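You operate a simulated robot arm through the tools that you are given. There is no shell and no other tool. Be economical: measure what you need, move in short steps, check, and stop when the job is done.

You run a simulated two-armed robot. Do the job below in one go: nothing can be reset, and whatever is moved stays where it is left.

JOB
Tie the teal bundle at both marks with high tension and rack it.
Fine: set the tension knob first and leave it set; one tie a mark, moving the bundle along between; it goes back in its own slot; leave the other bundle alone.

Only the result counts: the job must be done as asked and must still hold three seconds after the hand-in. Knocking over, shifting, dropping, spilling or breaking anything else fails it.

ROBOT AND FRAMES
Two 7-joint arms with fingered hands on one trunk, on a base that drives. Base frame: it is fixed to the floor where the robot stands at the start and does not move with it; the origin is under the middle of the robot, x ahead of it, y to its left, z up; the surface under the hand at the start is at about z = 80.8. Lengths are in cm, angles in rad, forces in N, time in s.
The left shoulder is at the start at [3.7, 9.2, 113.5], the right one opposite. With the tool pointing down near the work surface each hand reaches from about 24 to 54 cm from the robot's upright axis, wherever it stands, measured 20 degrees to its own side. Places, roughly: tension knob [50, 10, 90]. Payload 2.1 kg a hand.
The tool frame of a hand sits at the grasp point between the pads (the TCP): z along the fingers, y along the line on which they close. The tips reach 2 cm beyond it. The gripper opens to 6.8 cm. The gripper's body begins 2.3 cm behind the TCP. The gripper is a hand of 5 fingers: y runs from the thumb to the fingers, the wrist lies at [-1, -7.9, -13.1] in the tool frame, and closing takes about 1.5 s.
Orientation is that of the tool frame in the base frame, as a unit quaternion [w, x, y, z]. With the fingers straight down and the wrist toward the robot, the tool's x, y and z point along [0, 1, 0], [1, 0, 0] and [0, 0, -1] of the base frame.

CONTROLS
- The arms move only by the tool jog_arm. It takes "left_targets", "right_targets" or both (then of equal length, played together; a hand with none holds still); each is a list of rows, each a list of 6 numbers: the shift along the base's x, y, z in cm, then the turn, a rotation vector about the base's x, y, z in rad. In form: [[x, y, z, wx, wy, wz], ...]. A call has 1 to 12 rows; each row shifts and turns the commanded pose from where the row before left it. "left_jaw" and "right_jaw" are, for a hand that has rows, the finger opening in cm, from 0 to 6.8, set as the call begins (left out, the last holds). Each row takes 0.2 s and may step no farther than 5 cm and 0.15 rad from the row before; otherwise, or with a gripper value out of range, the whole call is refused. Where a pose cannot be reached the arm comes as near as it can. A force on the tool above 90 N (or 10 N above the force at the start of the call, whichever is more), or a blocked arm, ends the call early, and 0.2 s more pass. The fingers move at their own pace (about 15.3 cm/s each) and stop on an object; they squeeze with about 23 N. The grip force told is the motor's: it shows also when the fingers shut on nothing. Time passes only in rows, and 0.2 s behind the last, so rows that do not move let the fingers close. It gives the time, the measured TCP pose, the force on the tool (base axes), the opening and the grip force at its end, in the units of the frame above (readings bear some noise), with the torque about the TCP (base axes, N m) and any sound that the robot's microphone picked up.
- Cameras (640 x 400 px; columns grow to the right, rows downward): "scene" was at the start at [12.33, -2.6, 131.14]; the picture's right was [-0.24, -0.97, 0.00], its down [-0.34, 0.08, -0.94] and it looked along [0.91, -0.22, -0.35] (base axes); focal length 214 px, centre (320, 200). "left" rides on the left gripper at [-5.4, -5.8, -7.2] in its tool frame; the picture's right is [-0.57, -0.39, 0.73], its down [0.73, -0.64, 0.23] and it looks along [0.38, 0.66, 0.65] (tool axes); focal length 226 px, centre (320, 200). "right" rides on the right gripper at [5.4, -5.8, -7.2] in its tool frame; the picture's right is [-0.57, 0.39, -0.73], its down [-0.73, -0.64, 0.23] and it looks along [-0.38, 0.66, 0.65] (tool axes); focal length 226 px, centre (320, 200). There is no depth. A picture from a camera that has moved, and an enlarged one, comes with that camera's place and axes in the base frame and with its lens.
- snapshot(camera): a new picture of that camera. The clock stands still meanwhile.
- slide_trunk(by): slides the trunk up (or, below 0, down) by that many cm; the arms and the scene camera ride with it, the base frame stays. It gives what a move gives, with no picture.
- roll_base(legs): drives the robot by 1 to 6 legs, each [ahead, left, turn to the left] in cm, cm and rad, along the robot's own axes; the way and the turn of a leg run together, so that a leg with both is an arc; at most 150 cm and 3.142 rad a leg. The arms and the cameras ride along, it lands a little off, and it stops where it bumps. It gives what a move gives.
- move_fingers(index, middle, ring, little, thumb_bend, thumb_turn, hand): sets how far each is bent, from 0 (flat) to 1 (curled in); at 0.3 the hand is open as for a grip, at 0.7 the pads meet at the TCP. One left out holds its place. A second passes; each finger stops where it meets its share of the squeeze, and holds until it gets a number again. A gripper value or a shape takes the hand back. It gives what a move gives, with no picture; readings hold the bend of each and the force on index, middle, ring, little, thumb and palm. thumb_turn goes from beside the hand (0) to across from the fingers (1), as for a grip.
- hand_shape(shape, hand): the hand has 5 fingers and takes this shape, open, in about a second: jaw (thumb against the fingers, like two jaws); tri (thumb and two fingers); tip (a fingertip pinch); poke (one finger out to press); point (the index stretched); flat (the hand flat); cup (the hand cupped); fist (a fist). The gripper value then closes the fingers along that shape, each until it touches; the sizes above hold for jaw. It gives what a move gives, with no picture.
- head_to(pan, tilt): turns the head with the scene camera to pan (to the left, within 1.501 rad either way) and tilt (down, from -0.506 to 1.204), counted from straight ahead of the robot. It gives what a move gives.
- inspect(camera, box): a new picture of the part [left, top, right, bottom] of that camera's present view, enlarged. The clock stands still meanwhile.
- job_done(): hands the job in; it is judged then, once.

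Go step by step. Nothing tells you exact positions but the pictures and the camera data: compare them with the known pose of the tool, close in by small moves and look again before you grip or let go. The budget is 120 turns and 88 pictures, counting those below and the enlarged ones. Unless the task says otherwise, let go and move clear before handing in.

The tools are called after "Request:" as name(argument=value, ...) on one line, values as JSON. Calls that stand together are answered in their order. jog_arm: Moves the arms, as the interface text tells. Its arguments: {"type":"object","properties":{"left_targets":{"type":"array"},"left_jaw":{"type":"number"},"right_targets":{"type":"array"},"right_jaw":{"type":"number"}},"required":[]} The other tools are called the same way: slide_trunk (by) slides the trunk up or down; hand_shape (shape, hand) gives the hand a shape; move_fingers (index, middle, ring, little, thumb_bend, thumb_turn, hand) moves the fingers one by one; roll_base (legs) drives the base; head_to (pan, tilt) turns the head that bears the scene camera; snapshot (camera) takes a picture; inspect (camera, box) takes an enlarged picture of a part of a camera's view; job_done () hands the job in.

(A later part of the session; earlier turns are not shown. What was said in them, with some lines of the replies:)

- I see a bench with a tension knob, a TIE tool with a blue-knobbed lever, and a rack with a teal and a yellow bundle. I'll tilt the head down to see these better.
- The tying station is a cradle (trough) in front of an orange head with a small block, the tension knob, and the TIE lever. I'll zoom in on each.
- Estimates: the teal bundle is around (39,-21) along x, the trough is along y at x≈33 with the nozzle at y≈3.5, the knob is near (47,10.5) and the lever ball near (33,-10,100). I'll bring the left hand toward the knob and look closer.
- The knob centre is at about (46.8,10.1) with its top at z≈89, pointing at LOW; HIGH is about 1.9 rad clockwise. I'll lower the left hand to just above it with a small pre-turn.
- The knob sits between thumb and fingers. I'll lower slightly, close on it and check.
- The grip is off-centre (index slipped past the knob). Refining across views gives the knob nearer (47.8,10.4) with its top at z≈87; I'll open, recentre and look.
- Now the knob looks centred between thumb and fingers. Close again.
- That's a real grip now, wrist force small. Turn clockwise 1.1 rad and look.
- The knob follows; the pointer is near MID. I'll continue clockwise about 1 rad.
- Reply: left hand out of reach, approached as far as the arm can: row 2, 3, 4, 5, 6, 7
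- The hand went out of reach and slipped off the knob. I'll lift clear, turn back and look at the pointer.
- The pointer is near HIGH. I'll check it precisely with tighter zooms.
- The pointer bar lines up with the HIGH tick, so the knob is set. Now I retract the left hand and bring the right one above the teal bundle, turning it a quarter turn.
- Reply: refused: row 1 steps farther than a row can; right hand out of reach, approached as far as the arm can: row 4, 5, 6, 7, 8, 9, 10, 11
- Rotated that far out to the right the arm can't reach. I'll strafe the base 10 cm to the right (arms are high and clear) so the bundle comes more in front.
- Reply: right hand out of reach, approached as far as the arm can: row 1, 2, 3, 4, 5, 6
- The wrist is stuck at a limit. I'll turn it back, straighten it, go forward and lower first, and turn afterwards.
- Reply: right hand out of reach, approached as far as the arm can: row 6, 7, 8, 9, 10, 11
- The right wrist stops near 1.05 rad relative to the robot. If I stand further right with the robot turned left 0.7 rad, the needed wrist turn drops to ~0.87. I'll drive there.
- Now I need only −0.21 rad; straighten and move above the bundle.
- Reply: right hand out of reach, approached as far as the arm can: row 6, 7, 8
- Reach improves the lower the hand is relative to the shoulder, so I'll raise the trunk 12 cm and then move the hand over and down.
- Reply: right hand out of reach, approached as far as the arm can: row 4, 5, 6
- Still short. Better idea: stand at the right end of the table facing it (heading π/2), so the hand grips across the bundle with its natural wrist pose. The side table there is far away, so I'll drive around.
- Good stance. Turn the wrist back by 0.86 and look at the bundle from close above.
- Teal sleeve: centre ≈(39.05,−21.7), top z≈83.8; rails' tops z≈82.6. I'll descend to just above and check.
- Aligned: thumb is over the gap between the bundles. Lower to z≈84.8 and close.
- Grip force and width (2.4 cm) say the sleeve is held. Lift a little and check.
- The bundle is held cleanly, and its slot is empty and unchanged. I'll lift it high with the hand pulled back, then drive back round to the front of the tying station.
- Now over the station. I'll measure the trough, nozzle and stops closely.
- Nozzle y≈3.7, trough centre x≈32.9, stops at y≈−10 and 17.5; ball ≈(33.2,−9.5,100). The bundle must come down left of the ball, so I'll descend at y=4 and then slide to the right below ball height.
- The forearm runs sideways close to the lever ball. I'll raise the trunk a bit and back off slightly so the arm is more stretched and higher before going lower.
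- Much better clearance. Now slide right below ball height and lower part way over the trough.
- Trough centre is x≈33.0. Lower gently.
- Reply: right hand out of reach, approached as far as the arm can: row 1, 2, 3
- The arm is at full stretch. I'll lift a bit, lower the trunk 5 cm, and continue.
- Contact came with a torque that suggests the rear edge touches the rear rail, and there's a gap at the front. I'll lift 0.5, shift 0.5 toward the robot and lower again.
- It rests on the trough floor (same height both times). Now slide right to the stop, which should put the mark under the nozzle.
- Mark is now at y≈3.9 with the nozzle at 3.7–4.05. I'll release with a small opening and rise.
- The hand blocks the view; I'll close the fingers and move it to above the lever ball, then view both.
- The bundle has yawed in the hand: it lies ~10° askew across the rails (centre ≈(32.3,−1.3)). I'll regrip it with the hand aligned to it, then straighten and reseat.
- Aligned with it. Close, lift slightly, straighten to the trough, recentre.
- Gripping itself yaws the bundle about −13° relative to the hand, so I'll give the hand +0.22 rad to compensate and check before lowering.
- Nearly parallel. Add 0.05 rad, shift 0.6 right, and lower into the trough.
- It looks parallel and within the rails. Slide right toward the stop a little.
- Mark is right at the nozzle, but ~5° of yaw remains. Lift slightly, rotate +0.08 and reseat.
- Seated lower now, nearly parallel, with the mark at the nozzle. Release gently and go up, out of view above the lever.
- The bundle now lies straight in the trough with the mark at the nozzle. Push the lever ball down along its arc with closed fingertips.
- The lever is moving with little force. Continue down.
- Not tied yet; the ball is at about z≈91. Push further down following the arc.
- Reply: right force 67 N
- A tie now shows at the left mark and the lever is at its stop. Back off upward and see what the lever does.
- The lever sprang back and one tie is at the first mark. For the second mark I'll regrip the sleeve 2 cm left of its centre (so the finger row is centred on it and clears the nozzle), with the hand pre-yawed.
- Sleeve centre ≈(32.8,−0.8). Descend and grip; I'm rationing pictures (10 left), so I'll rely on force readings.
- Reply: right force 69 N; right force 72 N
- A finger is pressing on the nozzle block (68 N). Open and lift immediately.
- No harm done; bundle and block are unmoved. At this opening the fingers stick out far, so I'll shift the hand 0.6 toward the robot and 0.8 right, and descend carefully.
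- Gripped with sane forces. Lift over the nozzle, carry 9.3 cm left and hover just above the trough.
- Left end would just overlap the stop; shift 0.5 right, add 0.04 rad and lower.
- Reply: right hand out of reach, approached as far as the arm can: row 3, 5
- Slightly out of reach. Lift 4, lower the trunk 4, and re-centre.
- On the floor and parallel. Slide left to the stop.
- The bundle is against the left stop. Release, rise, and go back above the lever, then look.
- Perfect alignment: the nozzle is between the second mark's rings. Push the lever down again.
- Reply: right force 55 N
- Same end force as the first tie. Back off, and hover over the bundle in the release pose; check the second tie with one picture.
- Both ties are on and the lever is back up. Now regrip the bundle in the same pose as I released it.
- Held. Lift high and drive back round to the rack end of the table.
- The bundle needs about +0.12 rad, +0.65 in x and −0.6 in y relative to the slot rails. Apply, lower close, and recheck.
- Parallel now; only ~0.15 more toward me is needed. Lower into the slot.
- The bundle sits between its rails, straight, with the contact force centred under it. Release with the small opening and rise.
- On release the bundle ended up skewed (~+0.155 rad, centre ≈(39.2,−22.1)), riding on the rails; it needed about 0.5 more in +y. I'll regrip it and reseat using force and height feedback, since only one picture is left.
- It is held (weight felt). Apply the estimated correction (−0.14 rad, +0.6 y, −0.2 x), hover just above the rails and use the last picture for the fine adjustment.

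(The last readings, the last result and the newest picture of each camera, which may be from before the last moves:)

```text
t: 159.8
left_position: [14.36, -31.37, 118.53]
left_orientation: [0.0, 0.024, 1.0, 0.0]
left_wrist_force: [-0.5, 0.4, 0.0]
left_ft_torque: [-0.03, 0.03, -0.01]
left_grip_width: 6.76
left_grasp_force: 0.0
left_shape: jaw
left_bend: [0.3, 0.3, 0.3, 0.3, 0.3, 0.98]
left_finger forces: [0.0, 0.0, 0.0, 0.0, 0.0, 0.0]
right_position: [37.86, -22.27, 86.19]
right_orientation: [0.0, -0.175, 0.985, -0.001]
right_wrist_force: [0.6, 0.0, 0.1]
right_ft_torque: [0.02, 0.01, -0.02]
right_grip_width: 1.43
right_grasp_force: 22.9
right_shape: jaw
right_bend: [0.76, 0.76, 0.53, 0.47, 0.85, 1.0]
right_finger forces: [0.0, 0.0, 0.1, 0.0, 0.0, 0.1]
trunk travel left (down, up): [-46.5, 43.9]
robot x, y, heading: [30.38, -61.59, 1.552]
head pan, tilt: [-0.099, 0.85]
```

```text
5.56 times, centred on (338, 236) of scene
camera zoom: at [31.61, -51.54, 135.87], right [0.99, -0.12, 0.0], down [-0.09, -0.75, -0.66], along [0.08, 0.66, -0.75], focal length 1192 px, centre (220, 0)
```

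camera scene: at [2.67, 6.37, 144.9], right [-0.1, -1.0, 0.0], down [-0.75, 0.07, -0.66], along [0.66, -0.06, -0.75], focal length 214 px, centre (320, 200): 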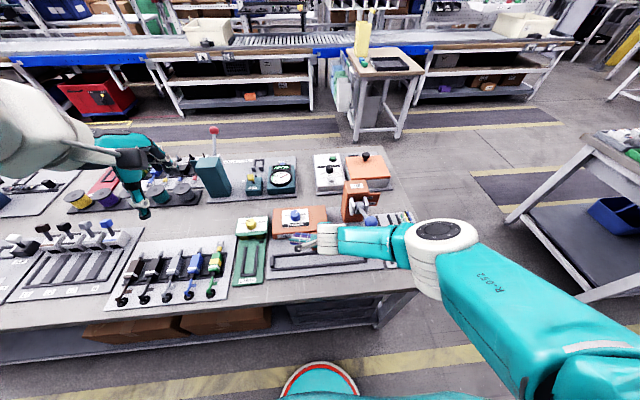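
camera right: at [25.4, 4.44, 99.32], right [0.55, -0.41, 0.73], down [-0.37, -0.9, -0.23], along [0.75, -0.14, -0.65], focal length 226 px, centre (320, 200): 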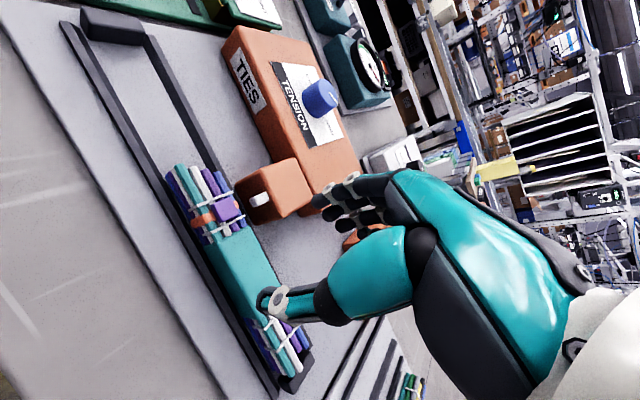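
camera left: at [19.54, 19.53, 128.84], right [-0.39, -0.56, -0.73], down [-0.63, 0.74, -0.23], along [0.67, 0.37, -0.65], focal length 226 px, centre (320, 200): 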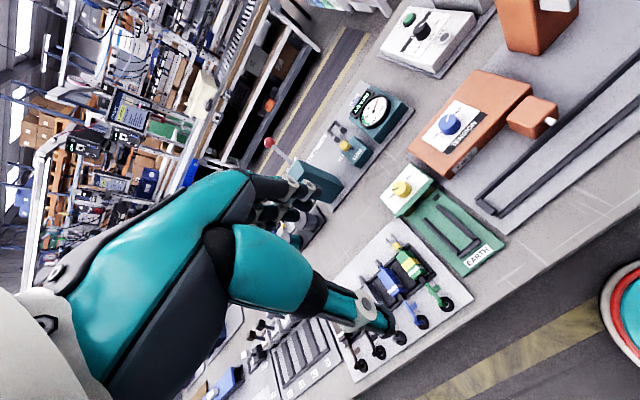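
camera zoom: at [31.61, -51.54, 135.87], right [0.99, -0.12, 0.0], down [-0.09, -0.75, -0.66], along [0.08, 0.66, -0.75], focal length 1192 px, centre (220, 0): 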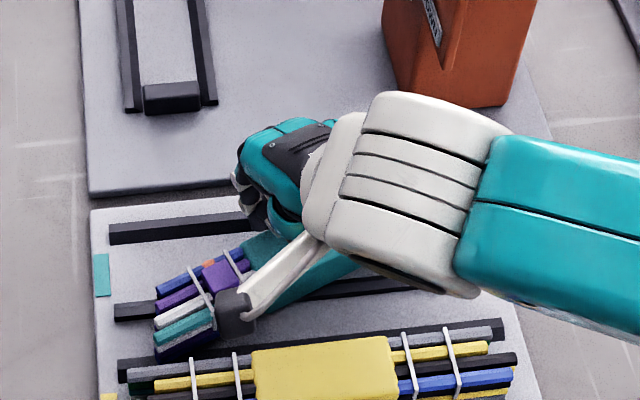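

The shallow grip slipped and the bundle turned further: from the last picture I estimate centre ≈(39.6,−22), yaw ≈+0.37, with its left end over the near rail and the yellow bundle untouched. No pictures remain, so I'll regrip deeper with a full opening, the hand aligned to it.

Request:
jog_arm(right_targets=[[0, 0, 1.5, 0, 0, 0], [0, 0, 3, 0, 0, 0], [0, 0, 2, 0, 0, 0], [0, 0, 0, 0, 0, 0]])

Request:
jog_arm(right_targets=[[0.7, 0.1, 0, 0, 0, 0.02], [0.7, 0.1, 0, 0, 0, 0], [0, 0, 0, 0, 0, 0], [0, 0, 0, 0, 0, 0], [0, 0, -3, 0, 0, 0], [0, 0, -2, 0, 0, 0], [0, 0, -1, 0, 0, 0], [0, 0, -0.6, 0, 0, 0], [0, 0, 0, 0, 0, 0]], right_jaw=6.8)

```text
t: 160.8
left_position: [14.35, -31.42, 118.57]
left_orientation: [0.0, 0.025, 1.0, 0.0]
left_wrist_force: [0.0, -0.1, 0.5]
left_ft_torque: [-0.02, 0.0, 0.01]
left_grip_width: 6.81
left_grasp_force: 0.0
left_shape: jaw
left_bend: [0.3, 0.3, 0.3, 0.3, 0.3, 0.98]
left_finger forces: [0.0, 0.0, 0.1, 0.0, 0.0, 0.0]
right_position: [37.83, -22.17, 92.67]
right_orientation: [-0.001, -0.175, 0.985, 0.0]
right_wrist_force: [-0.6, -0.3, -0.5]
right_ft_torque: [0.0, 0.01, -0.04]
right_grip_width: 1.41
right_grasp_force: 22.7
right_shape: jaw
right_bend: [0.76, 0.76, 0.53, 0.47, 0.85, 1.0]
right_finger forces: [0.0, 0.0, 0.0, 0.0, 0.0, 0.0]
trunk travel left (down, up): [-46.5, 43.9]
robot x, y, heading: [30.43, -61.07, 1.554]
head pan, tilt: [-0.099, 0.85]
```

```text
t: 162.8
left_position: [14.43, -31.47, 118.56]
left_orientation: [0.0, 0.025, 1.0, 0.0]
left_wrist_force: [0.7, 0.5, -0.1]
left_ft_torque: [0.01, 0.03, -0.01]
left_grip_width: 6.77
left_grasp_force: 0.0
left_shape: jaw
left_bend: [0.3, 0.3, 0.3, 0.3, 0.3, 0.98]
left_finger forces: [0.0, 0.1, 0.0, 0.0, 0.1, 0.0]
right_position: [39.18, -22.06, 86.1]
right_orientation: [0.0, -0.186, 0.983, -0.002]
right_wrist_force: [-0.1, 0.0, 1.5]
right_ft_torque: [-0.01, -0.03, -0.02]
right_grip_width: 6.79
right_grasp_force: 0.0
right_shape: jaw
right_bend: [0.3, 0.3, 0.3, 0.3, 0.3, 0.98]
right_finger forces: [0.0, 0.1, 0.0, 0.1, 0.0, 0.1]
trunk travel left (down, up): [-46.5, 43.9]
robot x, y, heading: [30.67, -61.22, 1.55]
head pan, tilt: [-0.099, 0.85]
```

Request:
jog_arm(right_targets=[[0, 0, -0.5, 0, 0, 0], [0, 0, -0.4, 0, 0, 0], [0, 0, -0.3, 0, 0, 0], [0, 0, 0, 0, 0, 0]])

Request:
jog_arm(right_targets=[[0, 0, 0, 0, 0, 0], [0, 0, 0, 0, 0, 0], [0, 0, 0, 0, 0, 0], [0, 0, 0, 0, 0, 0], [0, 0, 0, 0, 0, 0], [0, 0, 0, 0, 0, 0], [0, 0, 0, 0, 0, 0]], right_jaw=0)

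```text
t: 163.8
left_position: [14.4, -31.41, 118.55]
left_orientation: [0.0, 0.024, 1.0, 0.001]
left_wrist_force: [-0.3, -0.3, -0.4]
left_ft_torque: [-0.01, 0.04, 0.04]
left_grip_width: 6.78
left_grasp_force: 0.0
left_shape: jaw
left_bend: [0.3, 0.3, 0.3, 0.3, 0.3, 0.98]
left_finger forces: [0.0, 0.0, 0.0, 0.2, 0.0, 0.0]
right_position: [39.32, -22.13, 84.98]
right_orientation: [-0.001, -0.185, 0.983, -0.001]
right_wrist_force: [0.3, -0.1, 0.0]
right_ft_torque: [0.0, 0.01, 0.0]
right_grip_width: 6.76
right_grasp_force: 0.1
right_shape: jaw
right_bend: [0.3, 0.3, 0.3, 0.3, 0.3, 0.98]
right_finger forces: [0.0, 0.0, 0.0, 0.0, 0.0, 0.1]
trunk travel left (down, up): [-46.5, 43.9]
robot x, y, heading: [30.69, -60.82, 1.55]
head pan, tilt: [-0.099, 0.85]
```

```text
t: 165.4
left_position: [14.44, -31.55, 118.51]
left_orientation: [0.0, 0.024, 1.0, 0.0]
left_wrist_force: [0.9, -0.9, -0.1]
left_ft_torque: [0.01, 0.0, 0.02]
left_grip_width: 6.76
left_grasp_force: 0.0
left_shape: jaw
left_bend: [0.3, 0.3, 0.3, 0.3, 0.3, 0.98]
left_finger forces: [0.0, 0.1, 0.1, 0.1, 0.1, 0.0]
right_position: [39.27, -22.14, 84.91]
right_orientation: [-0.001, -0.186, 0.983, 0.0]
right_wrist_force: [-0.4, 0.3, -0.2]
right_ft_torque: [0.03, 0.0, 0.0]
right_grip_width: 2.27
right_grasp_force: 23.1
right_shape: jaw
right_bend: [0.74, 0.53, 0.53, 0.71, 0.74, 0.99]
right_finger forces: [12.8, 5.6, 2.5, 0.0, 20.9, 0.0]
trunk travel left (down, up): [-46.5, 43.9]
robot x, y, heading: [31.0, -61.25, 1.552]
head pan, tilt: [-0.099, 0.85]
```

Good firm grip now (balanced forces). Without pictures I'll seat it by feel: lift, recentre over the slot, turn partly back, lower onto the rails and scan until it drops in.

Request:
jog_arm(right_targets=[[0, 0, 0.8, 0, 0, 0], [0, 0, 0.8, 0, 0, 0], [-0.3, 0.2, 0, 0, 0, -0.06], [-0.3, 0.2, 0, 0, 0, -0.06], [0, 0, -0.4, 0, 0, 0], [0, 0, -0.3, 0, 0, 0], [0, 0, 0, 0, 0, 0]])

```text
t: 167.0
left_position: [14.5, -31.42, 118.5]
left_orientation: [0.0, 0.025, 1.0, -0.001]
left_wrist_force: [0.9, -0.2, 0.1]
left_ft_torque: [0.0, 0.0, -0.02]
left_grip_width: 6.76
left_grasp_force: 0.0
left_shape: jaw
left_bend: [0.3, 0.3, 0.3, 0.3, 0.3, 0.98]
left_finger forces: [0.1, 0.0, 0.0, 0.0, 0.0, 0.0]
right_position: [38.65, -21.62, 85.72]
right_orientation: [-0.001, -0.127, 0.992, -0.002]
right_wrist_force: [-0.4, -0.2, -1.9]
right_ft_torque: [-0.01, -0.01, -0.02]
right_grip_width: 2.26
right_grasp_force: 23.1
right_shape: jaw
right_bend: [0.74, 0.53, 0.54, 0.71, 0.74, 0.98]
right_finger forces: [12.9, 5.3, 2.6, 0.0, 20.9, 0.1]
trunk travel left (down, up): [-46.5, 43.9]
robot x, y, heading: [30.35, -61.04, 1.554]
head pan, tilt: [-0.099, 0.85]
```

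Request:
jog_arm(right_targets=[[0, 0, -0.3, 0, 0, 0], [0, 0, -0.2, 0, 0, 0], [0, 0, -0.2, 0, 0, 0], [0, 0, 0, 0, 0, 0]])

```text
t: 168.0
left_position: [14.43, -31.21, 118.48]
left_orientation: [-0.001, 0.024, 1.0, 0.0]
left_wrist_force: [-1.0, 0.1, 0.7]
left_ft_torque: [-0.01, -0.03, -0.03]
left_grip_width: 6.77
left_grasp_force: 0.0
left_shape: jaw
left_bend: [0.3, 0.3, 0.3, 0.3, 0.3, 0.98]
left_finger forces: [0.1, 0.0, 0.0, 0.0, 0.0, 0.1]
right_position: [38.61, -21.4, 85.13]
right_orientation: [0.0, -0.126, 0.992, -0.001]
right_wrist_force: [-1.0, 0.7, -2.0]
right_ft_torque: [0.0, 0.02, 0.01]
right_grip_width: 2.27
right_grasp_force: 23.4
right_shape: jaw
right_bend: [0.74, 0.53, 0.54, 0.71, 0.74, 0.98]
right_finger forces: [12.9, 5.5, 2.6, 0.0, 21.1, 0.0]
trunk travel left (down, up): [-46.5, 43.9]
robot x, y, heading: [30.74, -60.99, 1.552]
head pan, tilt: [-0.099, 0.85]
```

Request:
jog_arm(right_targets=[[0, -0.1, -0.2, 0, 0, 0], [0, 0, -0.2, 0, 0, 0], [0, 0, 0, 0, 0, 0], [0, 0, 0, 0, 0, 0]])

```text
t: 169.0
left_position: [14.43, -31.39, 118.52]
left_orientation: [0.001, 0.024, 1.0, 0.0]
left_wrist_force: [0.0, 0.3, 0.1]
left_ft_torque: [-0.05, -0.02, 0.0]
left_grip_width: 6.77
left_grasp_force: 0.1
left_shape: jaw
left_bend: [0.3, 0.3, 0.3, 0.3, 0.3, 0.98]
left_finger forces: [0.0, 0.1, 0.0, 0.0, 0.1, 0.1]
right_position: [38.58, -21.79, 84.78]
right_orientation: [-0.001, -0.125, 0.992, 0.0]
right_wrist_force: [-0.2, 3.6, 6.7]
right_ft_torque: [-0.05, -0.04, 0.03]
right_grip_width: 2.29
right_grasp_force: 22.9
right_shape: jaw
right_bend: [0.74, 0.53, 0.53, 0.71, 0.75, 0.98]
right_finger forces: [14.2, 6.9, 3.4, 1.1, 22.1, 0.0]
trunk travel left (down, up): [-46.5, 43.9]
robot x, y, heading: [30.58, -61.21, 1.553]
head pan, tilt: [-0.099, 0.85]
```

Contact force points to the near rail (centroid at −2.3 cm in y, mid-length, so it's parallel). Shift +0.35 in y and press on.

Request:
jog_arm(right_targets=[[0, 0.2, 0, 0, 0, 0], [0, 0.15, 0, 0, 0, 0], [0, 0, -0.1, 0, 0, 0], [0, 0, 0, 0, 0, 0]])

```text
t: 170.0
left_position: [14.45, -31.46, 118.49]
left_orientation: [0.0, 0.025, 1.0, 0.0]
left_wrist_force: [0.2, -0.2, 0.3]
left_ft_torque: [0.02, 0.03, -0.01]
left_grip_width: 6.78
left_grasp_force: 0.1
left_shape: jaw
left_bend: [0.3, 0.3, 0.3, 0.3, 0.3, 0.98]
left_finger forces: [0.0, 0.0, 0.1, 0.0, 0.0, 0.0]
right_position: [38.66, -21.5, 84.68]
right_orientation: [0.0, -0.125, 0.992, 0.0]
right_wrist_force: [0.6, 0.6, 5.1]
right_ft_torque: [-0.06, 0.02, 0.04]
right_grip_width: 2.31
right_grasp_force: 23.3
right_shape: jaw
right_bend: [0.74, 0.53, 0.54, 0.71, 0.75, 0.98]
right_finger forces: [13.7, 5.6, 2.7, 0.0, 22.4, 0.1]
trunk travel left (down, up): [-46.5, 43.9]
robot x, y, heading: [30.79, -61.26, 1.556]
head pan, tilt: [-0.099, 0.85]
```

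Request:
jog_arm(right_targets=[[0, 0.15, 0, 0, 0, 0], [0, 0.15, 0, 0, 0, 0], [0, 0, -0.15, 0, 0, 0], [0, 0, -0.1, 0, 0, 0], [0, 0, 0, 0, 0, 0]])

```text
t: 171.2
left_position: [14.39, -31.39, 118.45]
left_orientation: [0.0, 0.025, 1.0, 0.0]
left_wrist_force: [1.0, 0.0, -0.5]
left_ft_torque: [-0.01, 0.01, -0.02]
left_grip_width: 6.78
left_grasp_force: 0.1
left_shape: jaw
left_bend: [0.3, 0.3, 0.3, 0.3, 0.3, 0.98]
left_finger forces: [0.0, 0.1, 0.1, 0.0, 0.1, 0.1]
right_position: [38.67, -21.29, 84.32]
right_orientation: [-0.001, -0.127, 0.992, 0.0]
right_wrist_force: [-0.8, 1.6, 0.8]
right_ft_torque: [0.04, 0.02, -0.03]
right_grip_width: 2.29
right_grasp_force: 23.3
right_shape: jaw
right_bend: [0.74, 0.54, 0.56, 0.71, 0.75, 0.97]
right_finger forces: [14.3, 5.5, 2.7, 0.2, 21.4, 0.0]
trunk travel left (down, up): [-46.5, 43.9]
robot x, y, heading: [30.75, -61.34, 1.554]
head pan, tilt: [-0.099, 0.85]
```

It's dropping in (height fell and force vanished). Press a bit more.

Request:
jog_arm(right_targets=[[0, 0, -0.15, 0, 0, 0], [0, 0, -0.15, 0, 0, 0], [0, 0, 0, 0, 0, 0], [0, 0, 0, 0, 0, 0]])

```text
t: 172.2
left_position: [14.43, -31.5, 118.51]
left_orientation: [0.0, 0.024, 1.0, 0.0]
left_wrist_force: [-0.9, -0.3, -0.2]
left_ft_torque: [0.0, 0.01, -0.02]
left_grip_width: 6.76
left_grasp_force: 0.1
left_shape: jaw
left_bend: [0.3, 0.3, 0.3, 0.3, 0.3, 0.98]
left_finger forces: [0.0, 0.1, 0.0, 0.0, 0.0, 0.0]
right_position: [38.68, -21.11, 84.23]
right_orientation: [-0.002, -0.127, 0.992, 0.001]
right_wrist_force: [1.1, 2.2, 15.3]
right_ft_torque: [0.11, 0.03, 0.02]
right_grip_width: 2.31
right_grasp_force: 22.9
right_shape: jaw
right_bend: [0.74, 0.54, 0.56, 0.71, 0.75, 0.97]
right_finger forces: [14.2, 6.8, 3.4, 0.5, 22.8, 0.0]
trunk travel left (down, up): [-46.5, 43.9]
robot x, y, heading: [30.57, -61.44, 1.553]
head pan, tilt: [-0.099, 0.85]
```

Hard, centred contact at 84.23: likely the floor. Verify seating by a sideways nudge, which the rails should block.

Request:
jog_arm(right_targets=[[0, 0, 0.2, 0, 0, 0], [0, 0.25, 0, 0, 0, 0], [0, 0.25, 0, 0, 0, 0], [0, 0.2, 0, 0, 0, 0], [0, 0, 0, 0, 0, 0]])

Request:
jog_arm(right_targets=[[0, -0.25, 0, 0, 0, 0], [0, -0.25, 0, 0, 0, 0], [0, -0.25, 0, 0, 0, 0], [0, -0.25, 0, 0, 0, 0], [0, -0.2, 0, 0, 0, 0], [0, 0, 0, 0, 0, 0]])

```text
t: 173.4
left_position: [14.38, -31.47, 118.44]
left_orientation: [0.0, 0.024, 1.0, 0.0]
left_wrist_force: [0.3, 0.2, 0.3]
left_ft_torque: [0.02, 0.02, 0.04]
left_grip_width: 6.75
left_grasp_force: 0.0
left_shape: jaw
left_bend: [0.3, 0.3, 0.3, 0.3, 0.3, 0.98]
left_finger forces: [0.0, 0.0, 0.1, 0.0, 0.0, 0.0]
right_position: [38.69, -20.56, 84.41]
right_orientation: [-0.001, -0.126, 0.992, -0.001]
right_wrist_force: [-0.9, -7.9, 3.1]
right_ft_torque: [-0.19, -0.02, 0.04]
right_grip_width: 2.31
right_grasp_force: 23.1
right_shape: jaw
right_bend: [0.74, 0.55, 0.58, 0.71, 0.75, 0.96]
right_finger forces: [11.5, 4.6, 2.5, 0.0, 25.9, 0.0]
trunk travel left (down, up): [-46.5, 43.9]
robot x, y, heading: [30.86, -61.34, 1.555]
head pan, tilt: [-0.099, 0.85]
```

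```text
t: 174.8
left_position: [14.43, -31.4, 118.46]
left_orientation: [0.0, 0.025, 1.0, 0.0]
left_wrist_force: [-0.2, 0.9, -0.4]
left_ft_torque: [0.01, 0.01, 0.0]
left_grip_width: 6.78
left_grasp_force: 0.0
left_shape: jaw
left_bend: [0.3, 0.3, 0.3, 0.3, 0.3, 0.98]
left_finger forces: [0.0, 0.0, 0.0, 0.0, 0.1, 0.0]
right_position: [38.65, -21.45, 84.34]
right_orientation: [0.0, -0.126, 0.992, 0.0]
right_wrist_force: [-0.2, 10.1, 7.9]
right_ft_torque: [0.31, -0.05, 0.06]
right_grip_width: 2.36
right_grasp_force: 23.0
right_shape: jaw
right_bend: [0.74, 0.51, 0.52, 0.59, 0.77, 0.97]
right_finger forces: [16.1, 8.3, 3.5, 1.7, 19.3, 0.0]
trunk travel left (down, up): [-46.5, 43.9]
robot x, y, heading: [30.75, -61.36, 1.557]
head pan, tilt: [-0.099, 0.85]
```

Blocked on both sides (0.9 cm apart), so it is in the slot between its rails. Centre it, take the pressure off, release and rise straight up.

Request:
jog_arm(right_targets=[[0, 0.25, 0, 0, 0, 0], [0, 0.2, 0, 0, 0, 0], [0, 0, 0, 0, 0, 0]])

Request:
jog_arm(right_targets=[[0, 0, 0, 0, 0, 0], [0, 0, 0, 0, 0, 0], [0, 0, 0, 0, 0, 0], [0, 0, 0, 0, 0, 0], [0, 0, 0, 0, 0, 0], [0, 0, 0.3, 0, 0, 0]], right_jaw=5)

```text
t: 175.6
left_position: [14.51, -31.45, 118.47]
left_orientation: [-0.001, 0.025, 1.0, 0.0]
left_wrist_force: [0.5, 0.5, 0.5]
left_ft_torque: [0.0, -0.01, -0.01]
left_grip_width: 6.78
left_grasp_force: 0.1
left_shape: jaw
left_bend: [0.3, 0.3, 0.3, 0.3, 0.3, 0.98]
left_finger forces: [0.0, 0.0, 0.0, 0.0, 0.0, 0.1]
right_position: [38.63, -21.21, 84.35]
right_orientation: [-0.001, -0.127, 0.992, -0.001]
right_wrist_force: [0.5, -2.7, 6.7]
right_ft_torque: [0.03, -0.04, 0.04]
right_grip_width: 2.33
right_grasp_force: 23.4
right_shape: jaw
right_bend: [0.74, 0.53, 0.55, 0.71, 0.76, 0.96]
right_finger forces: [13.0, 6.0, 2.6, 0.2, 24.3, 0.1]
trunk travel left (down, up): [-46.5, 43.9]
robot x, y, heading: [30.66, -60.96, 1.553]
head pan, tilt: [-0.099, 0.85]
```

```text
t: 177.0
left_position: [14.47, -31.4, 118.43]
left_orientation: [0.0, 0.024, 1.0, 0.0]
left_wrist_force: [0.0, 0.0, -0.6]
left_ft_torque: [0.01, 0.01, 0.02]
left_grip_width: 6.77
left_grasp_force: 0.1
left_shape: jaw
left_bend: [0.3, 0.3, 0.3, 0.3, 0.3, 0.98]
left_finger forces: [0.1, 0.0, 0.0, 0.0, 0.0, 0.0]
right_position: [38.62, -21.08, 84.65]
right_orientation: [-0.001, -0.126, 0.992, -0.001]
right_wrist_force: [-0.6, 0.1, 0.6]
right_ft_torque: [0.02, 0.0, -0.02]
right_grip_width: 4.98
right_grasp_force: 0.1
right_shape: jaw
right_bend: [0.27, 0.36, 0.34, 0.34, 0.57, 0.99]
right_finger forces: [0.0, 0.0, 0.1, 0.0, 0.0, 0.1]
trunk travel left (down, up): [-46.5, 43.9]
robot x, y, heading: [30.28, -61.14, 1.556]
head pan, tilt: [-0.099, 0.85]
```

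Released with no residual force. Rise straight up and clear.

Request:
jog_arm(right_targets=[[0, 0, 0.5, 0, 0, 0], [0, 0, 1, 0, 0, 0], [0, 0, 2, 0, 0, 0], [0, 0, 4, 0, 0, 0], [0, 0, 4, 0, 0, 0], [0, -2, 4, 0, 0, 0], [0, -4, 3, 0, 0, 0], [0, -4, 3, 0, 0, 0], [0, 0, 0, 0, 0, 0]])

```text
t: 179.0
left_position: [14.47, -31.39, 118.41]
left_orientation: [0.0, 0.025, 1.0, 0.0]
left_wrist_force: [0.3, -0.7, 0.2]
left_ft_torque: [0.0, 0.01, -0.01]
left_grip_width: 6.78
left_grasp_force: 0.1
left_shape: jaw
left_bend: [0.3, 0.3, 0.3, 0.3, 0.3, 0.98]
left_finger forces: [0.0, 0.1, 0.0, 0.0, 0.1, 0.0]
right_position: [38.45, -30.92, 106.23]
right_orientation: [-0.001, -0.125, 0.992, 0.0]
right_wrist_force: [-0.1, 0.6, 0.6]
right_ft_torque: [-0.01, 0.01, -0.02]
right_grip_width: 4.94
right_grasp_force: 0.1
right_shape: jaw
right_bend: [0.27, 0.36, 0.33, 0.34, 0.57, 0.99]
right_finger forces: [0.0, 0.0, 0.0, 0.0, 0.1, 0.0]
trunk travel left (down, up): [-46.5, 43.9]
robot x, y, heading: [31.11, -61.64, 1.546]
head pan, tilt: [-0.099, 0.85]
```

The hand is clear. The knob was last seen at HIGH, both ties were on the teal bundle and the lever was back up. By feel the bundle is between its rails, so I'm handing in.

Request:
job_done()

```text
The job is handed in.
```

I handed the job in with the teal bundle tied once at each mark and the tension knob at HIGH, but I could not see the bundle's final position in its slot. My pictures ran out before the last placement. I judged it seated because it dropped about half a centimetre, then its rails blocked it on both sides, 0.9 cm apart.

- **Ties and knob:** I saw both ties in place and the lever back up. The knob still pointed at HIGH in the later views.
- **Racking:** my first attempt left the bundle skewed across its rails. On the second, my grip slipped and it fell a short way and turned further, its end coming close to the yellow slot's rail. I then picked it up again and seated it by feel.
- **Other bundle:** the yellow bundle looked unmoved in the last picture.
- **Possible contact:** while positioning for the second tie, one finger pressed on the nozzle block at about 70 N. The block and the bundle looked unmoved afterwards.
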